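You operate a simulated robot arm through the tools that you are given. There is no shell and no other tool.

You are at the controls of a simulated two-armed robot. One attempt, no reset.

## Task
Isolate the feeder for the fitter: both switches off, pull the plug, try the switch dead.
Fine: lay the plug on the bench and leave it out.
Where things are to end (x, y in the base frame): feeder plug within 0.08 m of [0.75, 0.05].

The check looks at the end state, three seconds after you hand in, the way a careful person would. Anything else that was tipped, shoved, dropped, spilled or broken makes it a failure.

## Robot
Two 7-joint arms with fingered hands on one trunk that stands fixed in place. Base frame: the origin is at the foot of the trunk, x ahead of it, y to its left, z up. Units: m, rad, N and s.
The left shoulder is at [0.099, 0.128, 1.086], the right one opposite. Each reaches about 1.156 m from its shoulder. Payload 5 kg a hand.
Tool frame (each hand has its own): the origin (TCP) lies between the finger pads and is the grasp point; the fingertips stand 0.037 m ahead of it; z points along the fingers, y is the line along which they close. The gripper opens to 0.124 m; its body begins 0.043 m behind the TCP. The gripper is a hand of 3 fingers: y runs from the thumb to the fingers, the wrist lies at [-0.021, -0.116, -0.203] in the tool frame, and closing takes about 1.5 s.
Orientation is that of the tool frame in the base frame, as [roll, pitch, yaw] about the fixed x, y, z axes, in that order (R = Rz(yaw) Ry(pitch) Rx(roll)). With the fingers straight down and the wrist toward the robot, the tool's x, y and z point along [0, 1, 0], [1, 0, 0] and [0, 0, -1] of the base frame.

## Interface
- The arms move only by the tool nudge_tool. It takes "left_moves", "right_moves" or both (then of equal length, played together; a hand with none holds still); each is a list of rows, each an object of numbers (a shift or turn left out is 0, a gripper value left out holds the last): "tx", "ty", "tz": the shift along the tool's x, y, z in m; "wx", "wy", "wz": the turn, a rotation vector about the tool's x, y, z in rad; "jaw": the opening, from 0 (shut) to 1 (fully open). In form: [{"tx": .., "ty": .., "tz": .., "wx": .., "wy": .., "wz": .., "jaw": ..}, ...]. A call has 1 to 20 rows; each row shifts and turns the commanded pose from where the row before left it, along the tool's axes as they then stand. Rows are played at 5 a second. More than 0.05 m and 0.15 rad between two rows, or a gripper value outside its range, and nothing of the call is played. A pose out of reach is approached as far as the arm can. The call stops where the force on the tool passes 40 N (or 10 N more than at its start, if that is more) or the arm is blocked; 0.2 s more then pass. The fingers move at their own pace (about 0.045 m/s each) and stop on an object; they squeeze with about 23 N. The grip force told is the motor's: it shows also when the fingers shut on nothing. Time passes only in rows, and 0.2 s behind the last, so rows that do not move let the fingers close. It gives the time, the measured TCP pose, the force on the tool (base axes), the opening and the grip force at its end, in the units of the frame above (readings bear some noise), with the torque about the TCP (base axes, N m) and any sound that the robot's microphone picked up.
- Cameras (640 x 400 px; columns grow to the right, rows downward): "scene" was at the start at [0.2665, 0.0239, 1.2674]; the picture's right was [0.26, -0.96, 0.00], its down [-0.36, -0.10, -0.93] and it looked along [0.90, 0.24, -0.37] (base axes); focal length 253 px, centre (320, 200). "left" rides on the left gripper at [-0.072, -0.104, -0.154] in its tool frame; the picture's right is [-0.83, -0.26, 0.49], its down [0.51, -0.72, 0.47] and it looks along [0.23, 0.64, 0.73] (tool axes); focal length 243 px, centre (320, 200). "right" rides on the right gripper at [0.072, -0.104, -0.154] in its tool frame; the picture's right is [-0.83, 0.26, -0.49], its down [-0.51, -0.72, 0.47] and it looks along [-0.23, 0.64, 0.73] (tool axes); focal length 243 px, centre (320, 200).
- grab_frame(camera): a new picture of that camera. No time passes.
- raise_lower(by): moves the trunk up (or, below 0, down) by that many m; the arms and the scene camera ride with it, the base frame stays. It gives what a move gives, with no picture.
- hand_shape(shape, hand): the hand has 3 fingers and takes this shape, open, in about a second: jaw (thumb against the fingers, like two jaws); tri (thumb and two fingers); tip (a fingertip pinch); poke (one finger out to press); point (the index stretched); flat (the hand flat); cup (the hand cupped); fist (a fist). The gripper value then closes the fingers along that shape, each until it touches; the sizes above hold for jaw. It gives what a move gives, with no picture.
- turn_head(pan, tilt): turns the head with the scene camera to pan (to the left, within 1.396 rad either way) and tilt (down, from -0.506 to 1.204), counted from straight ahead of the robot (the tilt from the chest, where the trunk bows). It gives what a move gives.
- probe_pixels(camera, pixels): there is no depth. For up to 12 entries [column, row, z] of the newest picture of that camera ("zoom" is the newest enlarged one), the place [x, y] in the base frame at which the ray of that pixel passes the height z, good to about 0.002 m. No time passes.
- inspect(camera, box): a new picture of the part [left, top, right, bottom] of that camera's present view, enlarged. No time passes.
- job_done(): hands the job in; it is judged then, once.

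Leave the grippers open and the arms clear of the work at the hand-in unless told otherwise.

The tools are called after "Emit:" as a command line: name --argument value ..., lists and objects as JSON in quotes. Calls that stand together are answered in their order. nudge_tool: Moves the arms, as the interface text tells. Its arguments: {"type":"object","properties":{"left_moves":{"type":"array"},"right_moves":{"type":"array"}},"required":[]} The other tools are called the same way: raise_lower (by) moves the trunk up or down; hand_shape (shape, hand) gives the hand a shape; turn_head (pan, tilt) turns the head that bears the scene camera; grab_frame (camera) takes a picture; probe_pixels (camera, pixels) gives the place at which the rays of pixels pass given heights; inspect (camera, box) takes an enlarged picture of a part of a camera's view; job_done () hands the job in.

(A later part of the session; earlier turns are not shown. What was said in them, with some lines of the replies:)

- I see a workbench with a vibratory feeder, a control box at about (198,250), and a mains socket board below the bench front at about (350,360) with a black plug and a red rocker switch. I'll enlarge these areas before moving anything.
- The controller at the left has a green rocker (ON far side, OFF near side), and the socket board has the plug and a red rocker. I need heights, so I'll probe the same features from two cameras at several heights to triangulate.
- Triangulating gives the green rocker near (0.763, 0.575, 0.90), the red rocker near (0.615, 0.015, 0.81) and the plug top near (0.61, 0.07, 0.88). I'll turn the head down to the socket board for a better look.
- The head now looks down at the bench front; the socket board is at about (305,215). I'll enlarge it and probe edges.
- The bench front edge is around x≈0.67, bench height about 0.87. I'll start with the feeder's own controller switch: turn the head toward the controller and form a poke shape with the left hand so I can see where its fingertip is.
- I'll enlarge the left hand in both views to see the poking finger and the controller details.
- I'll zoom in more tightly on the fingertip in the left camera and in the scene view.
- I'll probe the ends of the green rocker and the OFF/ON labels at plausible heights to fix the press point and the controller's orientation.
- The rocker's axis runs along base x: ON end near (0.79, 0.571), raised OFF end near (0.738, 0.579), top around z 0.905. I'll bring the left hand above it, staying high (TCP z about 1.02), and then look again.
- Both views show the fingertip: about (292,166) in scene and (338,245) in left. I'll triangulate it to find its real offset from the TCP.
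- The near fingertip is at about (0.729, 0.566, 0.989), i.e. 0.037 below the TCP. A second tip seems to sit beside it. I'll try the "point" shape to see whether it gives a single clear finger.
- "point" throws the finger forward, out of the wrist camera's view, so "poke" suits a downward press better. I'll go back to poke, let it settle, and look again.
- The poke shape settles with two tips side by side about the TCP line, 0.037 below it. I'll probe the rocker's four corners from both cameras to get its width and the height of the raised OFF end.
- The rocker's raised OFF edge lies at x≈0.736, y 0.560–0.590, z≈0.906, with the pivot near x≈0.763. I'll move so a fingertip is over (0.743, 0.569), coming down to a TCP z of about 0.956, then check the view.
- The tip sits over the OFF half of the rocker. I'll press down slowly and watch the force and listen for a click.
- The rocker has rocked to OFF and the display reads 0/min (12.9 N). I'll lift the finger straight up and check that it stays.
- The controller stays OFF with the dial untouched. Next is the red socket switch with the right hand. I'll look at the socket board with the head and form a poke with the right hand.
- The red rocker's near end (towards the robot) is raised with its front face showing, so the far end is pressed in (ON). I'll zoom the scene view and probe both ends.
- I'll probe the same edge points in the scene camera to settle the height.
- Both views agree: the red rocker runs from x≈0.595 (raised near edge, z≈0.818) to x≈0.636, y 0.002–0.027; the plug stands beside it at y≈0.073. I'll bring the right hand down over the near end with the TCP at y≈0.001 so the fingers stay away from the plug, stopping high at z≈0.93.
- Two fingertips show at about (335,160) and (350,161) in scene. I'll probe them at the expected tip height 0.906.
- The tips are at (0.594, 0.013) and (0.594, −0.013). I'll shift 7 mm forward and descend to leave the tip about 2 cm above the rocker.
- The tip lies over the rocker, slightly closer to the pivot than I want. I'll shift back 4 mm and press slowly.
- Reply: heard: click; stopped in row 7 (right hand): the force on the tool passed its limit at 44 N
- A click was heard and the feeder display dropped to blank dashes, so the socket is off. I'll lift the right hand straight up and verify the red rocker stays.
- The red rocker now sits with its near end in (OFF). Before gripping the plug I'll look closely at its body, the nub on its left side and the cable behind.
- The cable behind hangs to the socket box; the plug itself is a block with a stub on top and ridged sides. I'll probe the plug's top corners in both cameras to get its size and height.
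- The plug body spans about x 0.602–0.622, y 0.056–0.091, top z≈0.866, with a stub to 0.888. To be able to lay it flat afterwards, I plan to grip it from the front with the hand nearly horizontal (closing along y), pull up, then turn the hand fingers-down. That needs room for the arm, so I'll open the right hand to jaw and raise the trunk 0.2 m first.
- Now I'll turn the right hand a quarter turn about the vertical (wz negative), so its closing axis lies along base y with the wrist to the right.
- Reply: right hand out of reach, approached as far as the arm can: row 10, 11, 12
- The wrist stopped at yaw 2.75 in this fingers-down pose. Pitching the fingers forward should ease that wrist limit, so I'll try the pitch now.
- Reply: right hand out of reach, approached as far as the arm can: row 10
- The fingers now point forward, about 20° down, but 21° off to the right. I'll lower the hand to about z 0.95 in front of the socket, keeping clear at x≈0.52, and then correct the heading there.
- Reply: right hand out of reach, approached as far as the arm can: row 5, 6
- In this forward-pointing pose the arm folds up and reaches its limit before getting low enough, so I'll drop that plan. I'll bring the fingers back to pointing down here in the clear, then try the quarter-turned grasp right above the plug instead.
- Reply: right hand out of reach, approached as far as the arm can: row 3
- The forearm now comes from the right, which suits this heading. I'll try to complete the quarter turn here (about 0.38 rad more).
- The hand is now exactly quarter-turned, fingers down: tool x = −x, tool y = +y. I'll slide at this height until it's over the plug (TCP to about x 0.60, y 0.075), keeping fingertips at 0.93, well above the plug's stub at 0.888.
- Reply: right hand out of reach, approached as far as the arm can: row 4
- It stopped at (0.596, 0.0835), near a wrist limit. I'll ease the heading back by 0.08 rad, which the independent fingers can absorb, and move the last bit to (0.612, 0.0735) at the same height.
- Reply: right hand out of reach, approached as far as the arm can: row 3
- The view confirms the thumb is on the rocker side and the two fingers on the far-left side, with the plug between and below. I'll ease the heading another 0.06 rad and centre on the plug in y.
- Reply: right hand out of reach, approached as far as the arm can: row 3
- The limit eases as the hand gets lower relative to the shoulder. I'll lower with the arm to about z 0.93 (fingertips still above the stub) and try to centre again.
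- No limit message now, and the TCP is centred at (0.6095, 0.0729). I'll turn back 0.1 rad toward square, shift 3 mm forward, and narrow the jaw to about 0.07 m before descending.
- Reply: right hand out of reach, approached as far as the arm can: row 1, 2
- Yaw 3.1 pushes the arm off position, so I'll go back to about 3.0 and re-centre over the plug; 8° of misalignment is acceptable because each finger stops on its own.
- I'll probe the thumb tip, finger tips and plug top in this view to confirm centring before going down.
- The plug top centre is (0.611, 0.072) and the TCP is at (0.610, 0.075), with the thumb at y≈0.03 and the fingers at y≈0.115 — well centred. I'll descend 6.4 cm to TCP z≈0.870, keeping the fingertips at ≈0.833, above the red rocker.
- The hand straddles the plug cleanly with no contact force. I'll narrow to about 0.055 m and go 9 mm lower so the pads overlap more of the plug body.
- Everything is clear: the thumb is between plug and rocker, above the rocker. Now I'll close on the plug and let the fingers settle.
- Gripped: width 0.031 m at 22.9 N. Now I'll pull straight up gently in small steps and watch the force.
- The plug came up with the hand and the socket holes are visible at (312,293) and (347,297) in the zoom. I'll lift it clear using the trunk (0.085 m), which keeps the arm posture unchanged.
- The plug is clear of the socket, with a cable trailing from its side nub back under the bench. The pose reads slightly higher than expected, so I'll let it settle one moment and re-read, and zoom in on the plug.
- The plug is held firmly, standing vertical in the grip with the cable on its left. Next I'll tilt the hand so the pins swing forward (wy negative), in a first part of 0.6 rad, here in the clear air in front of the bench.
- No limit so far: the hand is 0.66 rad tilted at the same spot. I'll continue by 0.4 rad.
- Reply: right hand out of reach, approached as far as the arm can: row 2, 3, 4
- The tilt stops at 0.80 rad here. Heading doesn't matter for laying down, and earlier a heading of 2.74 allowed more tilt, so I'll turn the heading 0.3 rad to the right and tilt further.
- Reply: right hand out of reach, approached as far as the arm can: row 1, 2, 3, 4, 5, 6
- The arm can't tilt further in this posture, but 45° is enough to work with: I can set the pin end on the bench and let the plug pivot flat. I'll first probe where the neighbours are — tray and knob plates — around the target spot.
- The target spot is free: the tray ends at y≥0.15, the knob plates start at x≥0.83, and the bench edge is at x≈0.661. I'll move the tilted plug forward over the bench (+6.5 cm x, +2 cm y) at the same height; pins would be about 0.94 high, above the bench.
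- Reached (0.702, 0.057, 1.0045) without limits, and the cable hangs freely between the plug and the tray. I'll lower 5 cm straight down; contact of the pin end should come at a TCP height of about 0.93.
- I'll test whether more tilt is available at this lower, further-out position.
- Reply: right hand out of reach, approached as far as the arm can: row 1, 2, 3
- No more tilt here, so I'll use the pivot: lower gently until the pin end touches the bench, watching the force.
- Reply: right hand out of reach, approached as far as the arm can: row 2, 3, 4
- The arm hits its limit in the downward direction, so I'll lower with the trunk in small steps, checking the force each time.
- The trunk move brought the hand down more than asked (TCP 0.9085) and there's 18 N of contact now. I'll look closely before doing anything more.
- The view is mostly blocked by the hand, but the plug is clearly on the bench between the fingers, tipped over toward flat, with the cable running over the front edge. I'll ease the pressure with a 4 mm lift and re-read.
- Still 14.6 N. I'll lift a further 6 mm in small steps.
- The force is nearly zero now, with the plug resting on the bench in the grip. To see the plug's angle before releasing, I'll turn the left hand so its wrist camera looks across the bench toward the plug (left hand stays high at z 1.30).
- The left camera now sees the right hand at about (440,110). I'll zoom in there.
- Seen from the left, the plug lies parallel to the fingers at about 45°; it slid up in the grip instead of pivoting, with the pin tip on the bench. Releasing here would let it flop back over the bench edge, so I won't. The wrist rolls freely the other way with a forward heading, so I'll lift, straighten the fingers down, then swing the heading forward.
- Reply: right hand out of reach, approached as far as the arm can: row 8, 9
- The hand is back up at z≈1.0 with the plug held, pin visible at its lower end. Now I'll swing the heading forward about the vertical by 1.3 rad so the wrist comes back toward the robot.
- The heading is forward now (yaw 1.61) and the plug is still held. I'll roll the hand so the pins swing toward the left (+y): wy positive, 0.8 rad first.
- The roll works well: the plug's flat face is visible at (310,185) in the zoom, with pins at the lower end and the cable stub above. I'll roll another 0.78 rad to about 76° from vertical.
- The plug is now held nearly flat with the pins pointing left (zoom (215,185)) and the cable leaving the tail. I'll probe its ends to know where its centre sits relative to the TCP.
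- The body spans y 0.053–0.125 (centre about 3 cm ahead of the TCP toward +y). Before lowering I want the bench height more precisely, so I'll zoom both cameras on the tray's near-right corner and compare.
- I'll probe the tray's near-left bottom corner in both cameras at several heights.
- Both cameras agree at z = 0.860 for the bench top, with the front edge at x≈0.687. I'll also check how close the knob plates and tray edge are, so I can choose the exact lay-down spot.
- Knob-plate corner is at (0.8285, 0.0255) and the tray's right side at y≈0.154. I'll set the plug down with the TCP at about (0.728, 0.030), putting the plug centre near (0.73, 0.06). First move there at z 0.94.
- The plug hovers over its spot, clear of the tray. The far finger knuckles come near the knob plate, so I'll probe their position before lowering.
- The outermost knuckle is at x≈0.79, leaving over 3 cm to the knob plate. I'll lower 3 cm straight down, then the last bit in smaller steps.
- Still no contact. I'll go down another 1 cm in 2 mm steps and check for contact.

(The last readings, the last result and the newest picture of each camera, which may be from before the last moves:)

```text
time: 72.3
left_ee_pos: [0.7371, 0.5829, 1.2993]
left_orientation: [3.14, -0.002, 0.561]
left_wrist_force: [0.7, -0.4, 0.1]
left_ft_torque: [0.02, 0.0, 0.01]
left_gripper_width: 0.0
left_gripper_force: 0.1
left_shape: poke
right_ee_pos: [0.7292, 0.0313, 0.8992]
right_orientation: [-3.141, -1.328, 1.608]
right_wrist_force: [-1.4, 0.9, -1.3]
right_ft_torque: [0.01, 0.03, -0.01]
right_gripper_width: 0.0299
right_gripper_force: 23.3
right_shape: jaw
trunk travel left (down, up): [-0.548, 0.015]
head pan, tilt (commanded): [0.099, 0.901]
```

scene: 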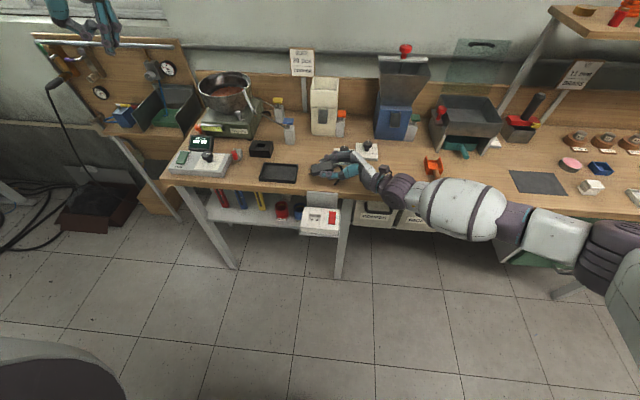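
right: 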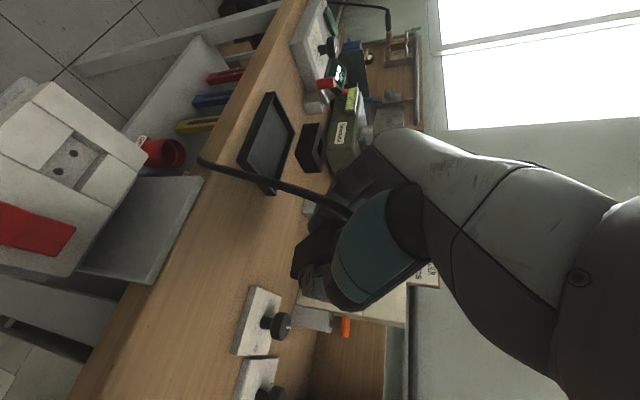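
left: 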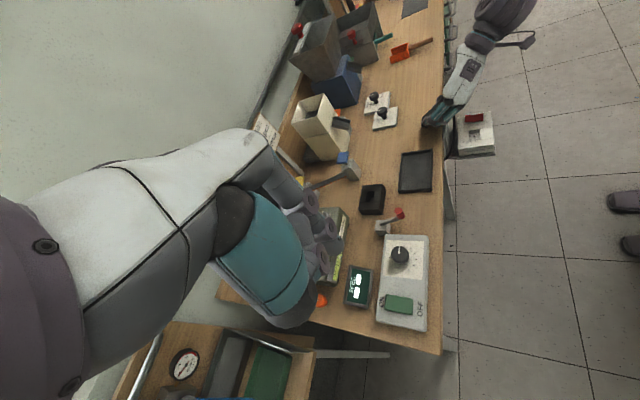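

No contact yet at 0.899. I'll continue in 2 mm steps for up to another 1 cm.

Emit:
nudge_tool --right_moves '[{"tx": -0.00194, "tz": 0.0005}, {"tx": -0.00194, "tz": 0.0005}, {"tx": -0.00194, "tz": 0.0005}, {}]'

Emit:
inspect --camera "left" --box '[380, 60, 460, 150]'

Emit:
inspect --camera "scene" --box '[280, 140, 370, 210]'

```text
time: 73.3
left_ee_pos: [0.7391, 0.5819, 1.299]
left_orientation: [3.141, 0.0, 0.56]
left_wrist_force: [0.3, 0.4, 0.3]
left_ft_torque: [0.02, -0.01, 0.03]
left_gripper_width: 0.0001
left_gripper_force: 0.2
left_shape: poke
right_ee_pos: [0.729, 0.0317, 0.8936]
right_orientation: [3.138, -1.328, 1.613]
right_wrist_force: [-0.1, 0.2, 0.9]
right_ft_torque: [0.02, 0.0, -0.06]
right_gripper_width: 0.0299
right_gripper_force: 22.3
right_shape: jaw
trunk travel left (down, up): [-0.548, 0.015]
head pan, tilt (commanded): [0.099, 0.901]
```

```text
4.44 times, centred on (420, 105) of left
```

zoom: 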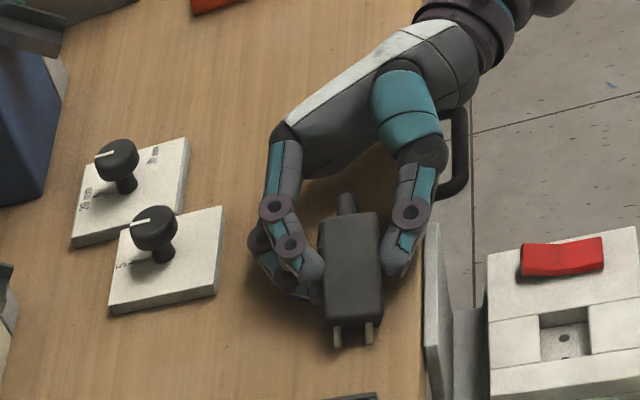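

```text
5.71 times, centred on (325, 175) of scene
```

zoom: 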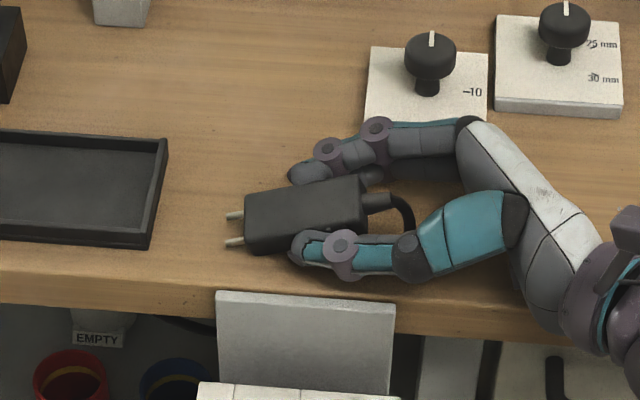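

It's within millimetres of the bench. Two more 2 mm steps.

Emit:
nudge_tool --right_moves '[{"tx": -0.00194, "tz": 0.0005}, {"tx": -0.00194, "tz": 0.0005}, {}]'

```text
time: 74.1
left_ee_pos: [0.7379, 0.5827, 1.3004]
left_orientation: [3.141, 0.0, 0.561]
left_wrist_force: [0.0, 0.4, 0.2]
left_ft_torque: [0.01, 0.0, 0.03]
left_gripper_width: 0.0003
left_gripper_force: 0.1
left_shape: poke
right_ee_pos: [0.7289, 0.0296, 0.8896]
right_orientation: [3.14, -1.328, 1.611]
right_wrist_force: [2.3, -3.7, 6.0]
right_ft_torque: [0.15, -0.01, -0.06]
right_gripper_width: 0.0302
right_gripper_force: 22.6
right_shape: jaw
trunk travel left (down, up): [-0.548, 0.015]
head pan, tilt (commanded): [0.099, 0.901]
```

Light contact (6 N) at the plug's pin end: it's touching the bench. I'll release by opening to half and let it settle.

Emit:
nudge_tool --right_moves '[{"jaw": 0.3}, {"jaw": 0.35}, {"jaw": 0.45}, {"jaw": 0.5}, {}, {}]'

Emit:
inspect --camera "left" --box '[380, 60, 460, 150]'

Emit:
inspect --camera "scene" --box '[280, 140, 370, 210]'

```text
time: 75.5
left_ee_pos: [0.7386, 0.5815, 1.3002]
left_orientation: [3.141, -0.001, 0.56]
left_wrist_force: [0.3, 0.1, -0.7]
left_ft_torque: [-0.01, -0.02, -0.01]
left_gripper_width: 0.0
left_gripper_force: 0.1
left_shape: poke
right_ee_pos: [0.7277, 0.0317, 0.8881]
right_orientation: [-3.137, -1.328, 1.606]
right_wrist_force: [-1.9, 0.3, 2.8]
right_ft_torque: [0.07, -0.07, 0.05]
right_gripper_width: 0.0606
right_gripper_force: 0.1
right_shape: jaw
trunk travel left (down, up): [-0.548, 0.015]
head pan, tilt (commanded): [0.099, 0.901]
```

```text
4.44 times, centred on (420, 105) of left
```

zoom: 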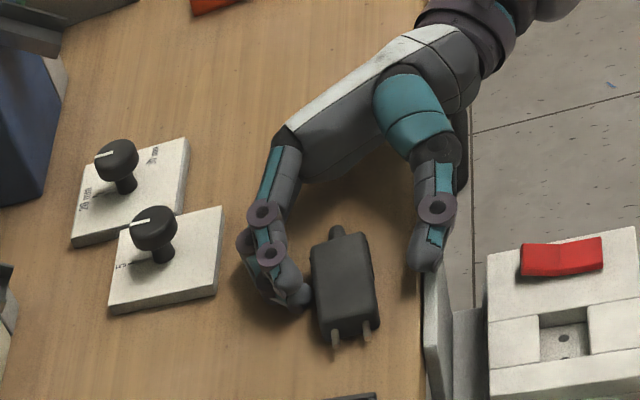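

```text
5.71 times, centred on (325, 175) of scene
```

zoom: 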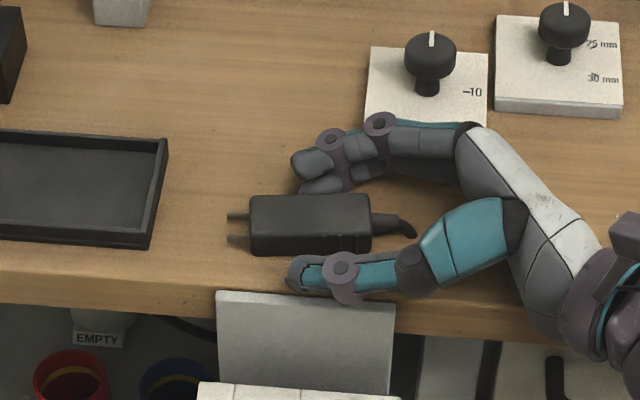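

The plug is lying flat on the bench, free of the fingers. I'll lift the hand straight up slowly and check the plug doesn't come along.

Emit:
nudge_tool --right_moves '[{"tx": 0.0097, "tz": -0.0024}, {"tx": 0.0097, "tz": -0.0024}, {"tx": 0.0146, "tz": -0.0036}, {"tx": 0.0194, "tz": -0.0048}, {"tx": 0.0194, "tz": -0.0048}, {}]'

Emit:
inspect --camera "left" --box '[380, 60, 460, 150]'

Emit:
inspect --camera "scene" --box '[270, 130, 370, 210]'

```text
time: 76.9
left_ee_pos: [0.7393, 0.5822, 1.2985]
left_orientation: [-3.141, 0.001, 0.558]
left_wrist_force: [0.5, 0.1, -1.3]
left_ft_torque: [-0.06, 0.0, 0.02]
left_gripper_width: 0.0002
left_gripper_force: 0.1
left_shape: poke
right_ee_pos: [0.7261, 0.0312, 0.967]
right_orientation: [-3.131, -1.329, 1.598]
right_wrist_force: [-0.8, -0.3, 0.1]
right_ft_torque: [-0.02, -0.01, -0.01]
right_gripper_width: 0.0616
right_gripper_force: 0.1
right_shape: jaw
trunk travel left (down, up): [-0.548, 0.015]
head pan, tilt (commanded): [0.099, 0.901]
```

```text
4.44 times, centred on (420, 105) of left
```

zoom: 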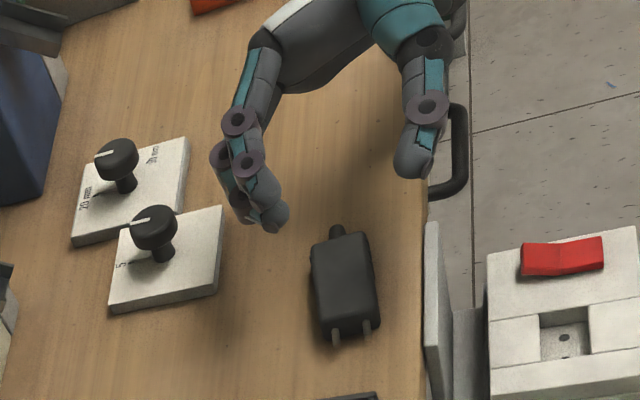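

```text
5.00 times, centred on (320, 170) of scene
```

zoom: 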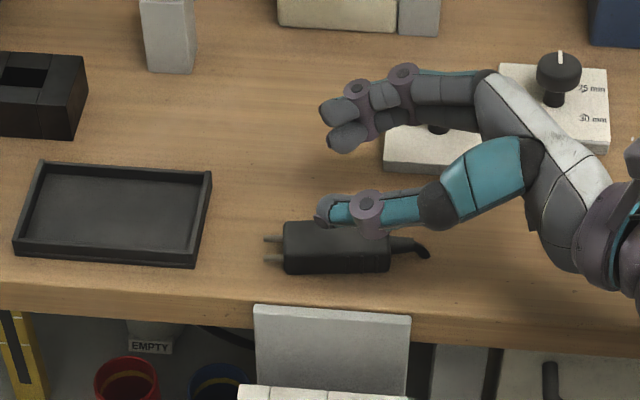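

The plug stays put. I'll probe its position on the bench, and keep raising the right hand away.

Emit:
probe_pixels --camera "scene" --pixels '[[323.4, 179.4, 0.871], [312.5, 180, 0.871], [334, 180, 0.871]]'

Emit:
nudge_tool --right_moves '[{"tx": 0.0291, "tz": -0.0071}, {"tx": 0.0291, "tz": -0.0071}, {"tx": 0.0291, "tz": -0.0071}, {"tx": 0.0291, "tz": -0.0071}, {}]'

Emit:
grab_frame --camera "scene"

```text
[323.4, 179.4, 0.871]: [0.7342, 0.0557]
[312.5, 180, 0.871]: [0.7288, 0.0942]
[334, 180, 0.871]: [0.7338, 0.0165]
```

```text
time: 78.1
left_ee_pos: [0.7394, 0.5818, 1.2987]
left_orientation: [3.141, -0.001, 0.559]
left_wrist_force: [-0.3, 0.2, 0.7]
left_ft_torque: [0.01, 0.01, -0.04]
left_gripper_width: 0.0
left_gripper_force: 0.0
left_shape: poke
right_ee_pos: [0.727, 0.0306, 1.0829]
right_orientation: [-3.135, -1.329, 1.603]
right_wrist_force: [-0.4, 1.2, 0.1]
right_ft_torque: [0.0, 0.0, -0.01]
right_gripper_width: 0.0614
right_gripper_force: 0.1
right_shape: jaw
trunk travel left (down, up): [-0.548, 0.015]
head pan, tilt (commanded): [0.099, 0.901]
```

```text
taken
```

scene: 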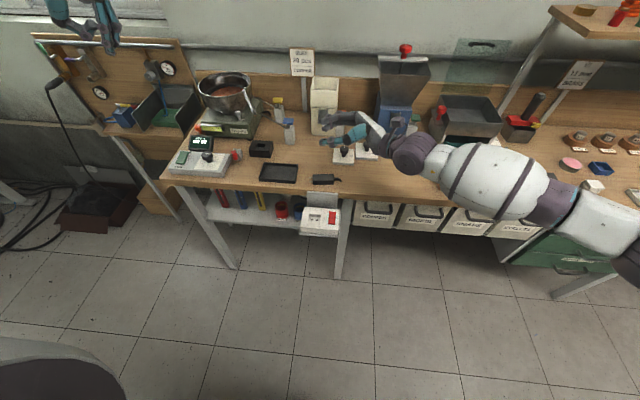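

The plug centre is at about (0.734, 0.056), inside the target circle. Now for trying the switch dead: I'll swing the left hand's heading back forward (wz negative), still high, with the right hand holding still.

Emit:
nudge_tool --left_moves '[{"wz": -0.126}, {"wz": -0.126}, {"wz": -0.126}, {"wz": -0.126}, {"wz": -0.126}, {"wz": -0.126}, {"wz": -0.126}, {"wz": -0.128}, {}]'

Emit:
turn_head --pan 0.7 --tilt 0.7

Emit:
grab_frame --camera "scene"

Emit:
grab_frame --camera "left"

```text
time: 80.1
left_ee_pos: [0.7379, 0.5821, 1.2983]
left_orientation: [3.141, 0.0, 1.571]
left_wrist_force: [0.2, -0.1, -0.9]
left_ft_torque: [0.0, 0.02, 0.01]
left_gripper_width: 0.0
left_gripper_force: 0.1
left_shape: poke
right_ee_pos: [0.7262, 0.0307, 1.0829]
right_orientation: [-3.137, -1.329, 1.605]
right_wrist_force: [1.0, -0.3, 0.0]
right_ft_torque: [0.03, 0.02, 0.01]
right_gripper_width: 0.0614
right_gripper_force: 0.0
right_shape: jaw
trunk travel left (down, up): [-0.548, 0.015]
head pan, tilt (commanded): [0.099, 0.901]
```

```text
time: 81.1
left_ee_pos: [0.7372, 0.5817, 1.2992]
left_orientation: [-3.141, -0.001, 1.57]
left_wrist_force: [0.0, 0.8, -0.6]
left_ft_torque: [-0.03, 0.02, 0.01]
left_gripper_width: 0.0
left_gripper_force: 0.1
left_shape: poke
right_ee_pos: [0.7266, 0.0301, 1.0835]
right_orientation: [3.139, -1.328, 1.612]
right_wrist_force: [-0.2, -0.1, 0.3]
right_ft_torque: [-0.05, 0.01, -0.02]
right_gripper_width: 0.0616
right_gripper_force: 0.0
right_shape: jaw
trunk travel left (down, up): [-0.548, 0.015]
head pan, tilt (commanded): [0.7, 0.7]
```

```text
taken
```

scene: 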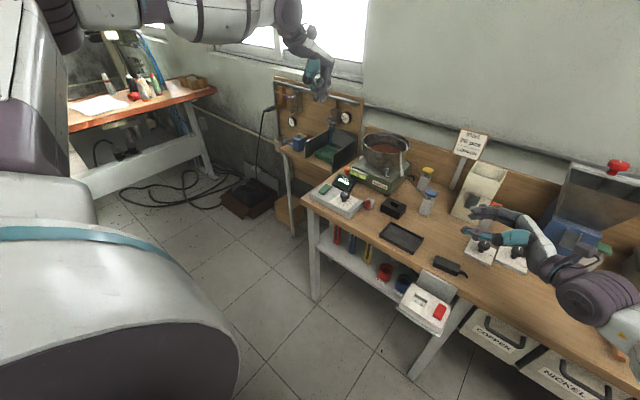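

```text
taken
```

left: 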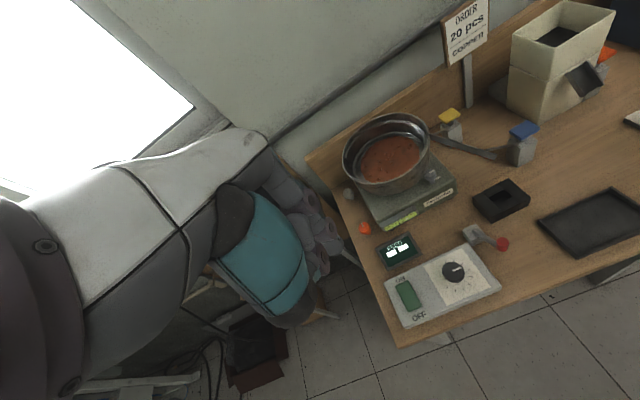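

I need to press the far (ON) end now, close to the display stand, so I'll zoom in on that area in both views to check clearance and read the display.

Emit:
inspect --camera "left" --box '[365, 215, 465, 325]'

Emit:
inspect --camera "scene" --box '[300, 160, 380, 220]'

```text
3.64 times, centred on (415, 270) of left
```

zoom: 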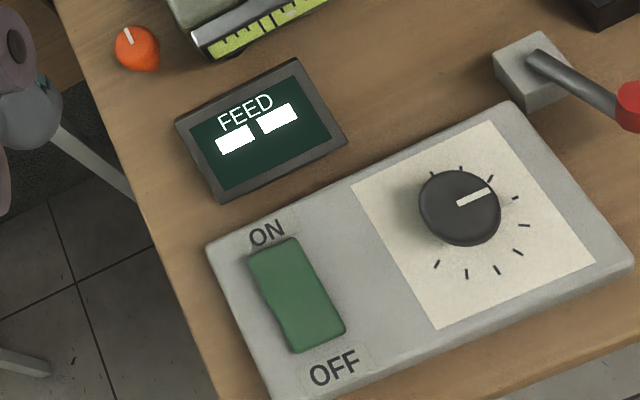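

```text
6.67 times, centred on (340, 190) of scene
```

zoom: 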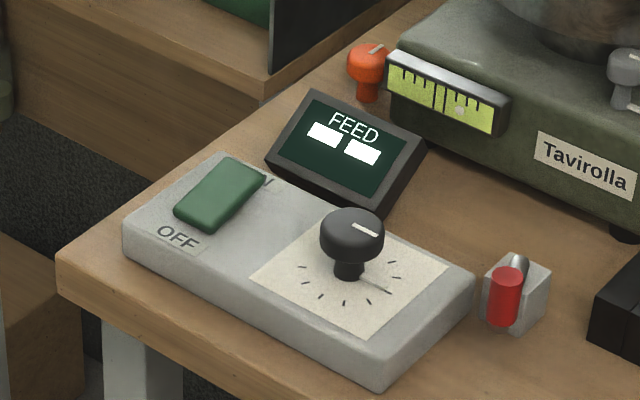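

I'll triangulate the display stand's corners and the rocker's raised ON end from these two views.

Emit:
probe_pixels --camera "left" --pixels '[[388.1, 270, 0.87], [388.1, 270, 0.89], [376, 248.6, 0.91], [376, 248.6, 0.93], [399.4, 263, 0.9], [399.4, 263, 0.91], [410.5, 289.5, 0.9], [421.9, 253.5, 0.88]]'

Emit:
probe_pixels --camera "scene" --pixels '[[332.2, 184, 0.87], [332.2, 184, 0.89], [339.2, 173.8, 0.91], [339.2, 173.8, 0.93], [328.5, 185, 0.9], [328.5, 185, 0.91], [321.5, 194, 0.9], [349, 190, 0.88]]'

```text
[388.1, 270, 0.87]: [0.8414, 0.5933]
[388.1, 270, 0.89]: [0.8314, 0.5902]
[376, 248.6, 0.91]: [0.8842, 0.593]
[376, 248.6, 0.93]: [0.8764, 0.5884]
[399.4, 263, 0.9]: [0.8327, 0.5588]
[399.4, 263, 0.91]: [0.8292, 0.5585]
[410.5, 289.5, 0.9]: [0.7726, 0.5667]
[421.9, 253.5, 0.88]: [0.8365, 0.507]
```

```text
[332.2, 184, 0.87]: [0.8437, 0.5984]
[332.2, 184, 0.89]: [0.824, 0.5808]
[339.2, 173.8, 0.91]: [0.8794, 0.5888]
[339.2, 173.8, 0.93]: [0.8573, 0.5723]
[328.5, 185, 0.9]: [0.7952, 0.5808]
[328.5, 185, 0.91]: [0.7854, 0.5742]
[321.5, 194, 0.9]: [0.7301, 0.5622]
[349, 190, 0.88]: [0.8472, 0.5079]
```

The display's near edge is at x≈0.838, z≈0.875, so a finger at x≈0.783 with its knuckles at x≈0.81, z≥0.92 clears it. I'll bring the left hand down over the raised ON end, to TCP z≈0.98.

Emit:
nudge_tool --left_moves '[{"ty": 0.0052, "tz": 0.04}, {"ty": 0.0052, "tz": 0.04}, {"ty": 0.0052, "tz": 0.04}, {"ty": 0.0052, "tz": 0.04}, {"ty": 0.0052, "tz": 0.04}, {"ty": 0.0052, "tz": 0.04}, {"ty": 0.0052, "tz": 0.04}, {"ty": 0.0052, "tz": 0.04}, {}]'

Emit:
inspect --camera "scene" --box '[295, 145, 375, 215]'

Emit:
grab_frame --camera "left"

```text
time: 83.1
left_ee_pos: [0.7795, 0.5806, 0.977]
left_orientation: [3.141, 0.001, 1.57]
left_wrist_force: [0.0, 0.2, 0.6]
left_ft_torque: [0.02, -0.03, -0.01]
left_gripper_width: 0.0002
left_gripper_force: 0.0
left_shape: poke
right_ee_pos: [0.7256, 0.03, 1.0846]
right_orientation: [3.131, -1.327, 1.619]
right_wrist_force: [-0.7, 0.9, -0.4]
right_ft_torque: [-0.01, 0.02, 0.03]
right_gripper_width: 0.0612
right_gripper_force: 0.1
right_shape: jaw
trunk travel left (down, up): [-0.548, 0.015]
head pan, tilt (commanded): [0.7, 0.7]
```

```text
5.71 times, centred on (335, 180) of scene
```

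zoom: 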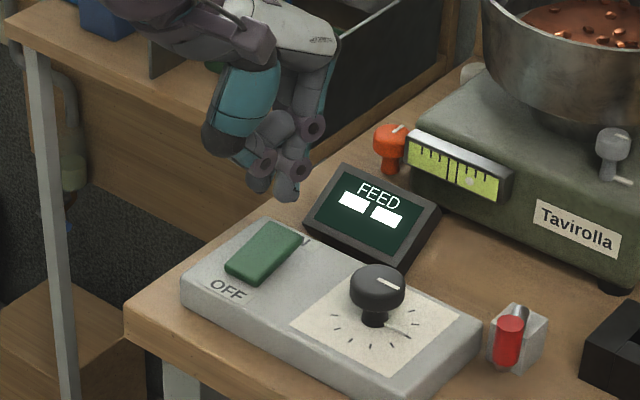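

```text
taken
```

left: 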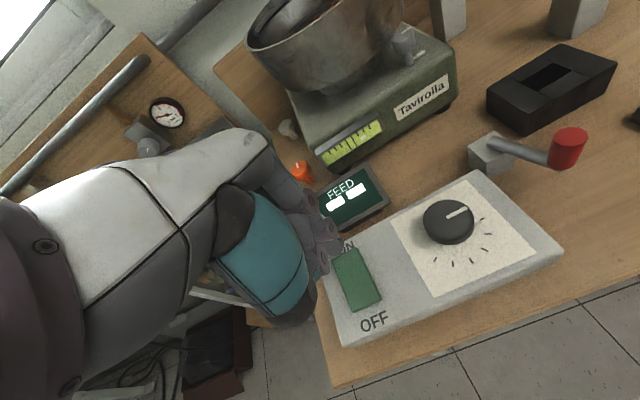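

The fingertip is above the ON end. I'll descend to about 0.947, then press in small steps as I did for OFF.

Emit:
nudge_tool --left_moves '[{"tz": 0.015}, {"tz": 0.01}, {"tz": 0.005}, {}]'

Emit:
inspect --camera "scene" --box '[305, 155, 365, 205]'

Emit:
inspect --camera "left" --box '[290, 160, 400, 330]'

```text
time: 84.1
left_ee_pos: [0.7814, 0.5825, 0.9487]
left_orientation: [3.14, 0.001, 1.57]
left_wrist_force: [0.9, 0.3, -0.5]
left_ft_torque: [-0.01, 0.04, -0.01]
left_gripper_width: 0.0001
left_gripper_force: 0.1
left_shape: poke
right_ee_pos: [0.7267, 0.0301, 1.0825]
right_orientation: [-3.129, -1.328, 1.598]
right_wrist_force: [-0.3, 0.8, -0.3]
right_ft_torque: [0.01, 0.0, 0.0]
right_gripper_width: 0.0616
right_gripper_force: 0.0
right_shape: jaw
trunk travel left (down, up): [-0.548, 0.015]
head pan, tilt (commanded): [0.7, 0.7]
```

```text
8.00 times, centred on (335, 180) of scene
```

zoom: 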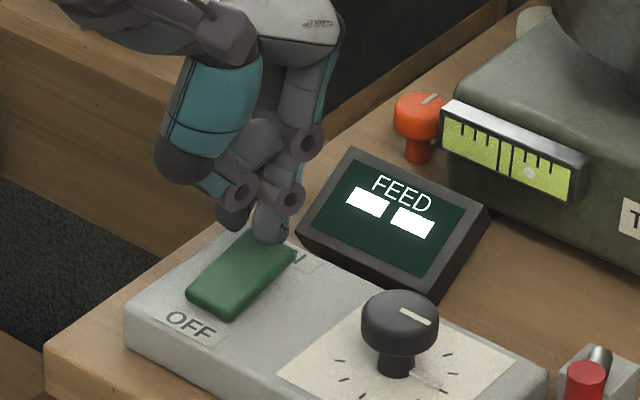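

```text
2.35 times, centred on (345, 245) of left
```

zoom: 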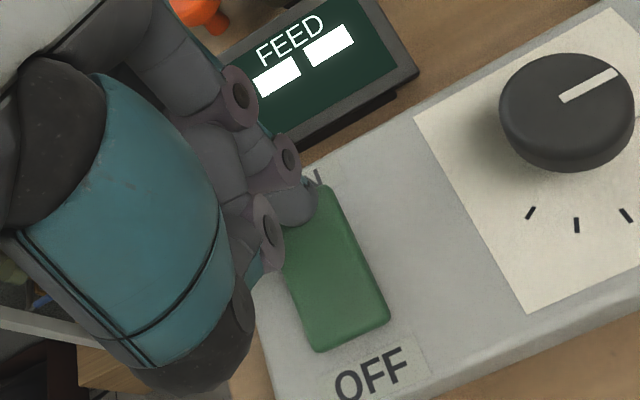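

The tip is just above the ON end. Pressing in small steps now.

Emit:
nudge_tool --left_moves '[{"tz": 0.003}, {"tz": 0.002}, {"tz": 0.002}, {"tz": 0.002}, {"tz": 0.002}, {"tz": 0.0015}]'

Emit:
inspect --camera "scene" --box '[305, 155, 365, 205]'

```text
time: 85.5
left_ee_pos: [0.7808, 0.5818, 0.9397]
left_orientation: [3.136, 0.0, 1.573]
left_wrist_force: [2.5, 2.8, 10.4]
left_ft_torque: [0.19, -0.05, -0.02]
left_gripper_width: 0.0
left_gripper_force: 0.0
left_shape: poke
right_ee_pos: [0.726, 0.0301, 1.0842]
right_orientation: [3.131, -1.328, 1.62]
right_wrist_force: [-0.5, -0.7, 0.1]
right_ft_torque: [-0.01, -0.04, 0.03]
right_gripper_width: 0.0614
right_gripper_force: 0.0
right_shape: jaw
trunk travel left (down, up): [-0.548, 0.015]
head pan, tilt (commanded): [0.7, 0.7]
```

```text
8.00 times, centred on (335, 180) of scene
```

zoom: 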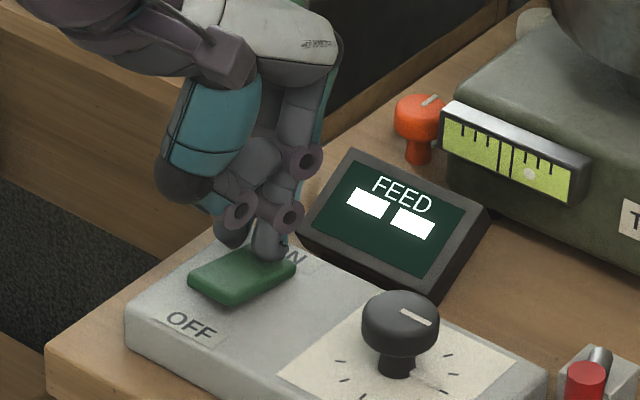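

The rocker is now in the ON position (its OFF end is up) and the display stays on blank bars: it's dead. I'll lift off, wait a second and confirm.

Emit:
nudge_tool --left_moves '[{"tz": -0.005}, {"tz": -0.015}, {"tz": -0.02}, {}, {}, {}]'

Emit:
inspect --camera "scene" --box '[305, 155, 365, 205]'

Emit:
inspect --camera "left" --box '[290, 130, 430, 330]'

```text
time: 86.9
left_ee_pos: [0.7792, 0.5823, 0.9794]
left_orientation: [-3.141, 0.001, 1.57]
left_wrist_force: [0.0, 0.6, -0.7]
left_ft_torque: [0.02, -0.01, 0.02]
left_gripper_width: 0.0
left_gripper_force: 0.0
left_shape: poke
right_ee_pos: [0.7261, 0.0298, 1.0838]
right_orientation: [3.138, -1.329, 1.612]
right_wrist_force: [0.2, 0.6, 0.1]
right_ft_torque: [0.01, 0.01, -0.02]
right_gripper_width: 0.0614
right_gripper_force: 0.0
right_shape: jaw
trunk travel left (down, up): [-0.548, 0.015]
head pan, tilt (commanded): [0.7, 0.7]
```

```text
8.00 times, centred on (335, 180) of scene
```

zoom: 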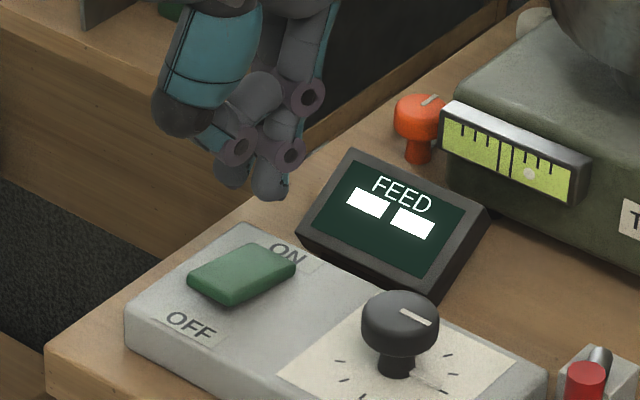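

```text
2.00 times, centred on (360, 230) of left
```

zoom: 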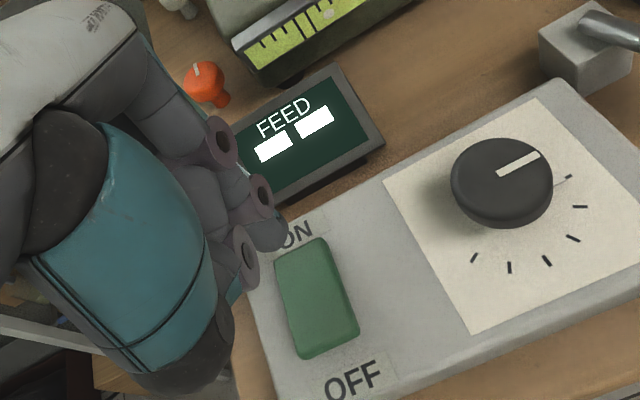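

Confirmed: switched ON, the feeder stays dead. Now I'll put it back to OFF: move the finger back to x≈0.74 above the raised OFF end.

Emit:
nudge_tool --left_moves '[{"ty": -0.013, "tx": -0.0005}, {"ty": -0.013, "tx": -0.0005}, {"ty": -0.013}, {"tz": 0.012}, {"tz": 0.01}, {}]'

Emit:
inspect --camera "scene" --box '[305, 155, 365, 205]'

Emit:
inspect --camera "left" --box '[290, 160, 420, 330]'

```text
time: 88.3
left_ee_pos: [0.7397, 0.5815, 0.957]
left_orientation: [3.141, 0.0, 1.571]
left_wrist_force: [-0.2, -0.7, 0.6]
left_ft_torque: [0.03, -0.02, -0.02]
left_gripper_width: 0.0
left_gripper_force: 0.0
left_shape: poke
right_ee_pos: [0.7264, 0.0312, 1.0836]
right_orientation: [3.141, -1.329, 1.609]
right_wrist_force: [-0.1, -0.3, -0.2]
right_ft_torque: [0.0, 0.01, 0.01]
right_gripper_width: 0.0617
right_gripper_force: 0.1
right_shape: jaw
trunk travel left (down, up): [-0.548, 0.015]
head pan, tilt (commanded): [0.7, 0.7]
```

```text
8.00 times, centred on (335, 180) of scene
```

zoom: 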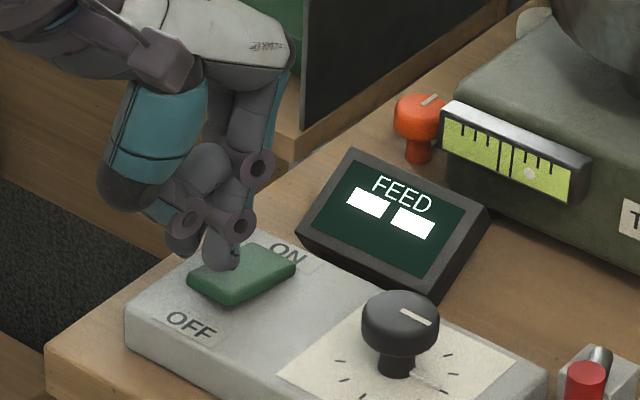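

```text
2.35 times, centred on (355, 245) of left
```

zoom: 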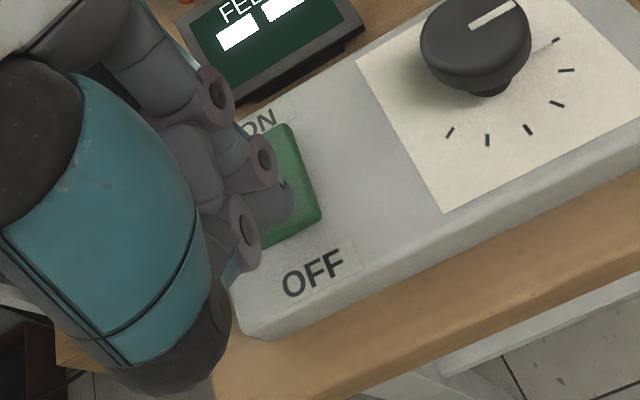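

The tip is over the OFF half in the same place as the first press. Pressing down in small steps.

Emit:
nudge_tool --left_moves '[{"tz": 0.006}, {"tz": 0.005}, {"tz": 0.003}, {"tz": 0.002}, {"tz": 0.002}, {"tz": 0.002}, {"tz": 0.001}]'

Emit:
inspect --camera "scene" --box '[305, 155, 365, 205]'

```text
time: 89.9
left_ee_pos: [0.7394, 0.5807, 0.9377]
left_orientation: [3.136, -0.001, 1.57]
left_wrist_force: [-0.2, 3.8, 17.6]
left_ft_torque: [0.0, -0.1, 0.0]
left_gripper_width: 0.0
left_gripper_force: 0.0
left_shape: poke
right_ee_pos: [0.7246, 0.03, 1.0861]
right_orientation: [3.126, -1.327, 1.623]
right_wrist_force: [-0.8, 0.3, 0.9]
right_ft_torque: [0.03, 0.01, -0.03]
right_gripper_width: 0.0617
right_gripper_force: 0.1
right_shape: jaw
trunk travel left (down, up): [-0.548, 0.015]
head pan, tilt (commanded): [0.7, 0.7]
```

```text
8.00 times, centred on (335, 180) of scene
```

zoom: 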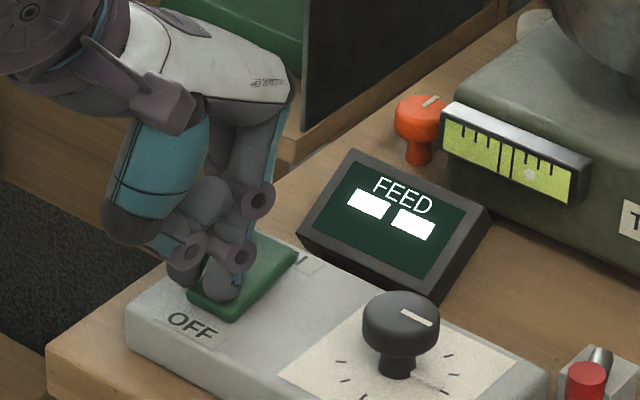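

The rocker went back to OFF (17.6 N). I'll lift the left hand up and back clear of the controller.

Emit:
nudge_tool --left_moves '[{"tz": -0.01}, {"tz": -0.03}, {"tz": -0.04}, {"tz": -0.04}, {"tz": -0.04, "ty": -0.03}, {"tz": -0.03, "ty": -0.04}, {"ty": -0.04}, {"ty": -0.04}, {}]'

Emit:
inspect --camera "scene" --box '[305, 155, 365, 205]'

Emit:
grab_frame --camera "scene"

```text
time: 91.9
left_ee_pos: [0.5891, 0.5817, 1.1243]
left_orientation: [-3.141, 0.001, 1.568]
left_wrist_force: [0.2, 0.5, 0.8]
left_ft_torque: [0.04, 0.01, -0.01]
left_gripper_width: 0.0
left_gripper_force: 0.1
left_shape: poke
right_ee_pos: [0.7279, 0.0306, 1.0834]
right_orientation: [-3.141, -1.328, 1.608]
right_wrist_force: [-0.8, -0.2, 1.1]
right_ft_torque: [0.0, 0.0, 0.01]
right_gripper_width: 0.0616
right_gripper_force: 0.1
right_shape: jaw
trunk travel left (down, up): [-0.548, 0.015]
head pan, tilt (commanded): [0.7, 0.7]
```

```text
8.00 times, centred on (335, 180) of scene
```

zoom: 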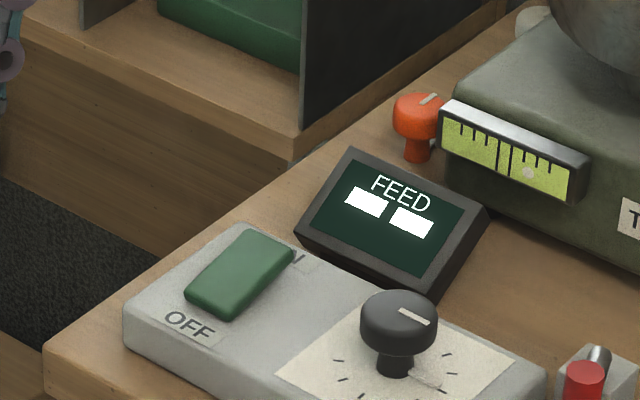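

```text
taken
```

scene: 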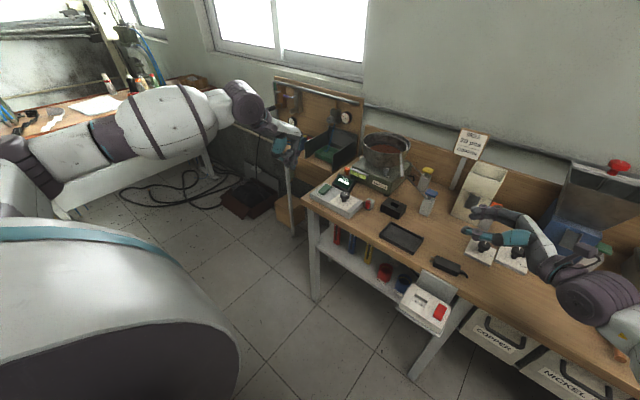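

The controller is OFF with the dial untouched. Now I'll retract the right hand: up 6 cm, then back toward the robot, away from the bench.

Emit:
nudge_tool --right_moves '[{"tx": 0.0291, "tz": -0.0071}, {"tx": 0.0291, "tz": -0.0071}, {"ty": -0.03}, {"ty": -0.03}, {"ty": -0.03}, {"ty": -0.03}, {"ty": -0.03}, {}]'

Emit:
turn_head --pan 0.1 --tilt 0.8

Emit:
grab_frame --camera "scene"

```text
time: 93.7
left_ee_pos: [0.5887, 0.5828, 1.1238]
left_orientation: [-3.142, 0.0, 1.571]
left_wrist_force: [1.0, -0.1, 0.0]
left_ft_torque: [0.02, 0.01, -0.02]
left_gripper_width: 0.0001
left_gripper_force: 0.2
left_shape: poke
right_ee_pos: [0.5792, 0.0272, 1.1428]
right_orientation: [3.141, -1.326, 1.608]
right_wrist_force: [-0.1, 0.0, -0.2]
right_ft_torque: [-0.01, 0.0, 0.0]
right_gripper_width: 0.0615
right_gripper_force: 0.0
right_shape: jaw
trunk travel left (down, up): [-0.548, 0.015]
head pan, tilt (commanded): [0.7, 0.7]
```

```text
time: 94.7
left_ee_pos: [0.589, 0.5823, 1.1235]
left_orientation: [3.141, 0.0, 1.571]
left_wrist_force: [-0.2, 0.2, -0.3]
left_ft_torque: [0.02, -0.04, 0.0]
left_gripper_width: 0.0
left_gripper_force: 0.0
left_shape: poke
right_ee_pos: [0.5782, 0.0274, 1.142]
right_orientation: [-3.134, -1.329, 1.6]
right_wrist_force: [-0.2, 0.5, 0.6]
right_ft_torque: [-0.03, -0.02, -0.01]
right_gripper_width: 0.0617
right_gripper_force: 0.0
right_shape: jaw
trunk travel left (down, up): [-0.548, 0.015]
head pan, tilt (commanded): [0.099, 0.799]
```

```text
taken
```

scene: 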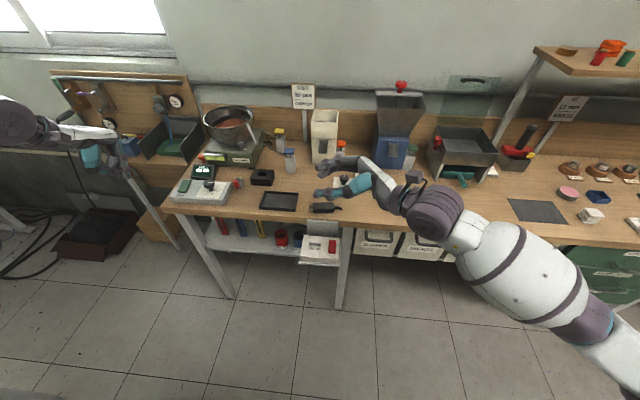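

The right hand is clear in front of the bench at z 1.14. I'll slide it a bit further to the right and open both hands fully.

Emit:
nudge_tool --right_moves '[{"tz": -0.03, "jaw": 1.0}, {"tz": -0.03}, {"tz": -0.03}, {"tz": -0.03}, {}, {}]'

Emit:
hand_shape --shape "jaw" --hand "left"

Emit:
grab_frame --camera "scene"

Emit:
inspect --camera "scene" --box '[250, 180, 370, 280]'

Emit:
inspect --camera "scene" --box '[160, 100, 320, 230]'

```text
time: 96.1
left_ee_pos: [0.5893, 0.5833, 1.1234]
left_orientation: [3.14, 0.0, 1.57]
left_wrist_force: [0.0, 0.0, 0.5]
left_ft_torque: [0.02, 0.0, 0.01]
left_gripper_width: 0.0
left_gripper_force: 0.0
left_shape: poke
right_ee_pos: [0.5859, -0.0932, 1.173]
right_orientation: [3.139, -1.327, 1.612]
right_wrist_force: [0.5, 0.2, 0.0]
right_ft_torque: [-0.02, -0.03, -0.01]
right_gripper_width: 0.1237
right_gripper_force: 0.0
right_shape: jaw
trunk travel left (down, up): [-0.548, 0.015]
head pan, tilt (commanded): [0.099, 0.799]
```

```text
time: 97.0
left_ee_pos: [0.589, 0.5826, 1.1235]
left_orientation: [3.142, -0.001, 1.57]
left_wrist_force: [-0.6, 0.6, 0.3]
left_ft_torque: [0.0, -0.03, -0.03]
left_gripper_width: 0.124
left_gripper_force: 0.1
left_shape: jaw
right_ee_pos: [0.5849, -0.0914, 1.1718]
right_orientation: [3.138, -1.328, 1.613]
right_wrist_force: [-0.5, -0.3, -0.9]
right_ft_torque: [0.01, 0.01, 0.0]
right_gripper_width: 0.1238
right_gripper_force: 0.1
right_shape: jaw
trunk travel left (down, up): [-0.548, 0.015]
head pan, tilt (commanded): [0.099, 0.799]
```

```text
taken
```

scene: 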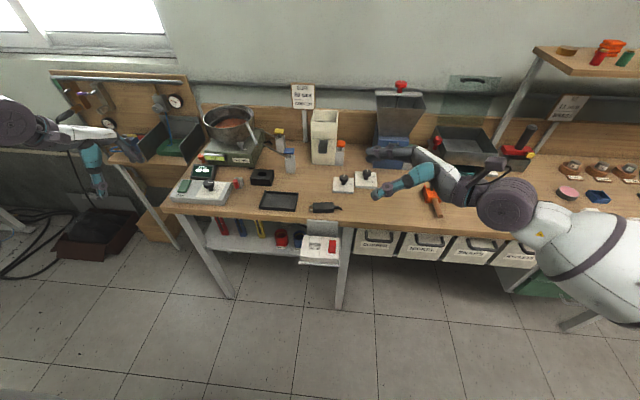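

```text
4.00 times, centred on (310, 230) of scene
```

zoom: 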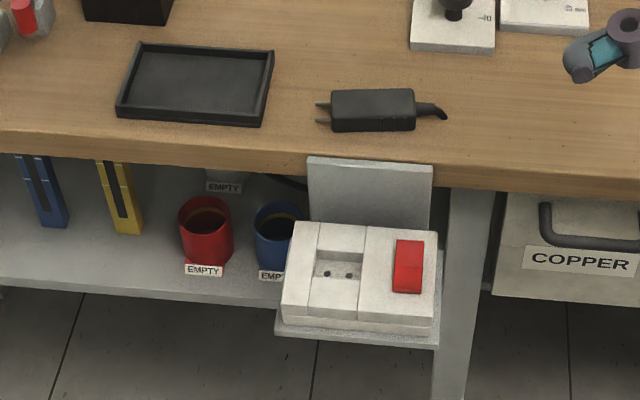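

```text
3.08 times, centred on (240, 165) of scene
```

zoom: 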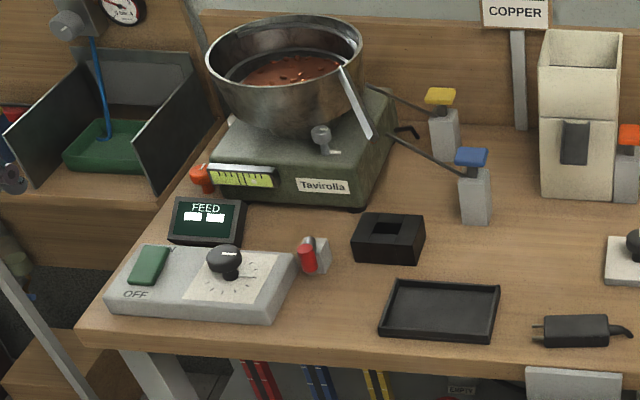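

Everything looks in order: plug flat on the bench, socket empty, feeder dead. One last close look at the red switch and the plug.

Emit:
inspect --camera "scene" --box '[320, 225, 350, 255]'

Emit:
inspect --camera "scene" --box '[300, 190, 350, 225]'

Emit:
probe_pixels --camera "scene" --pixels '[[323.3, 207.3, 0.871], [314, 207.5, 0.871], [333, 207, 0.871]]'

```text
13.33 times, centred on (335, 240) of scene
```

zoom: 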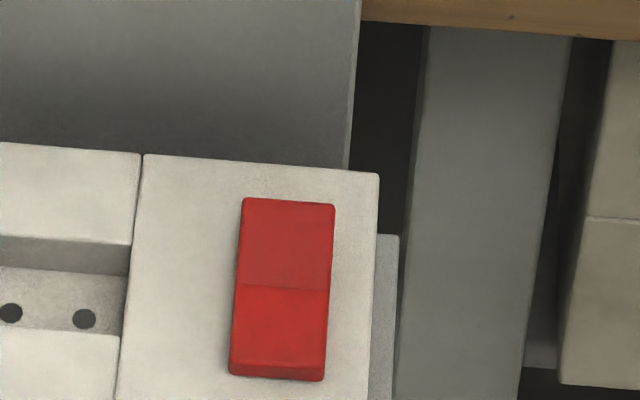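

```text
11.43 times, centred on (325, 208) of scene
```

zoom: 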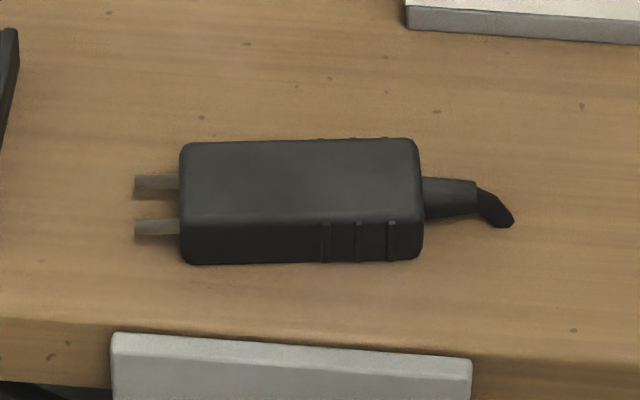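

```text
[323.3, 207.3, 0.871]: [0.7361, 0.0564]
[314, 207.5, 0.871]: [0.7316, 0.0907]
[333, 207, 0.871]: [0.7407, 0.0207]
```

The job is finished. Both switches are off: the red rocker's near end is in, and the green one is back on OFF. The plug is out and lying flat at about (0.736, 0.056). The feeder stayed dead when I tried its switch ON, both hands are open and clear, and nothing else was moved. Handing in.

Emit:
job_done

```text
The job is handed in.
```

The feeder is isolated and the job is handed in; I haven't seen the check's result.

- **Switches:** I turned the green controller switch off first, then the red socket switch. The socket switch clicked and the feeder display lost its reading. Both are off now.
- **Plug:** It is out of the socket and lying flat on the bench. Its centre is at about (0.736, 0.056), roughly 0.015 m from the target.
- **Dead test:** With the plug out, I pressed the green switch ON and waited. The display kept showing two blank bars and no reading, so I put the switch back to OFF.
- **Surroundings:** In the last pictures the tray, the knob plates and the rate dial looked undisturbed. Both hands are open and clear of the work.

While laying the plug down, I first set it on the bench at an angle with about 18 N on it. It would not go flat that way, so I lifted it, turned the hand and laid it down properly. I saw no damage to the plug or the bench.
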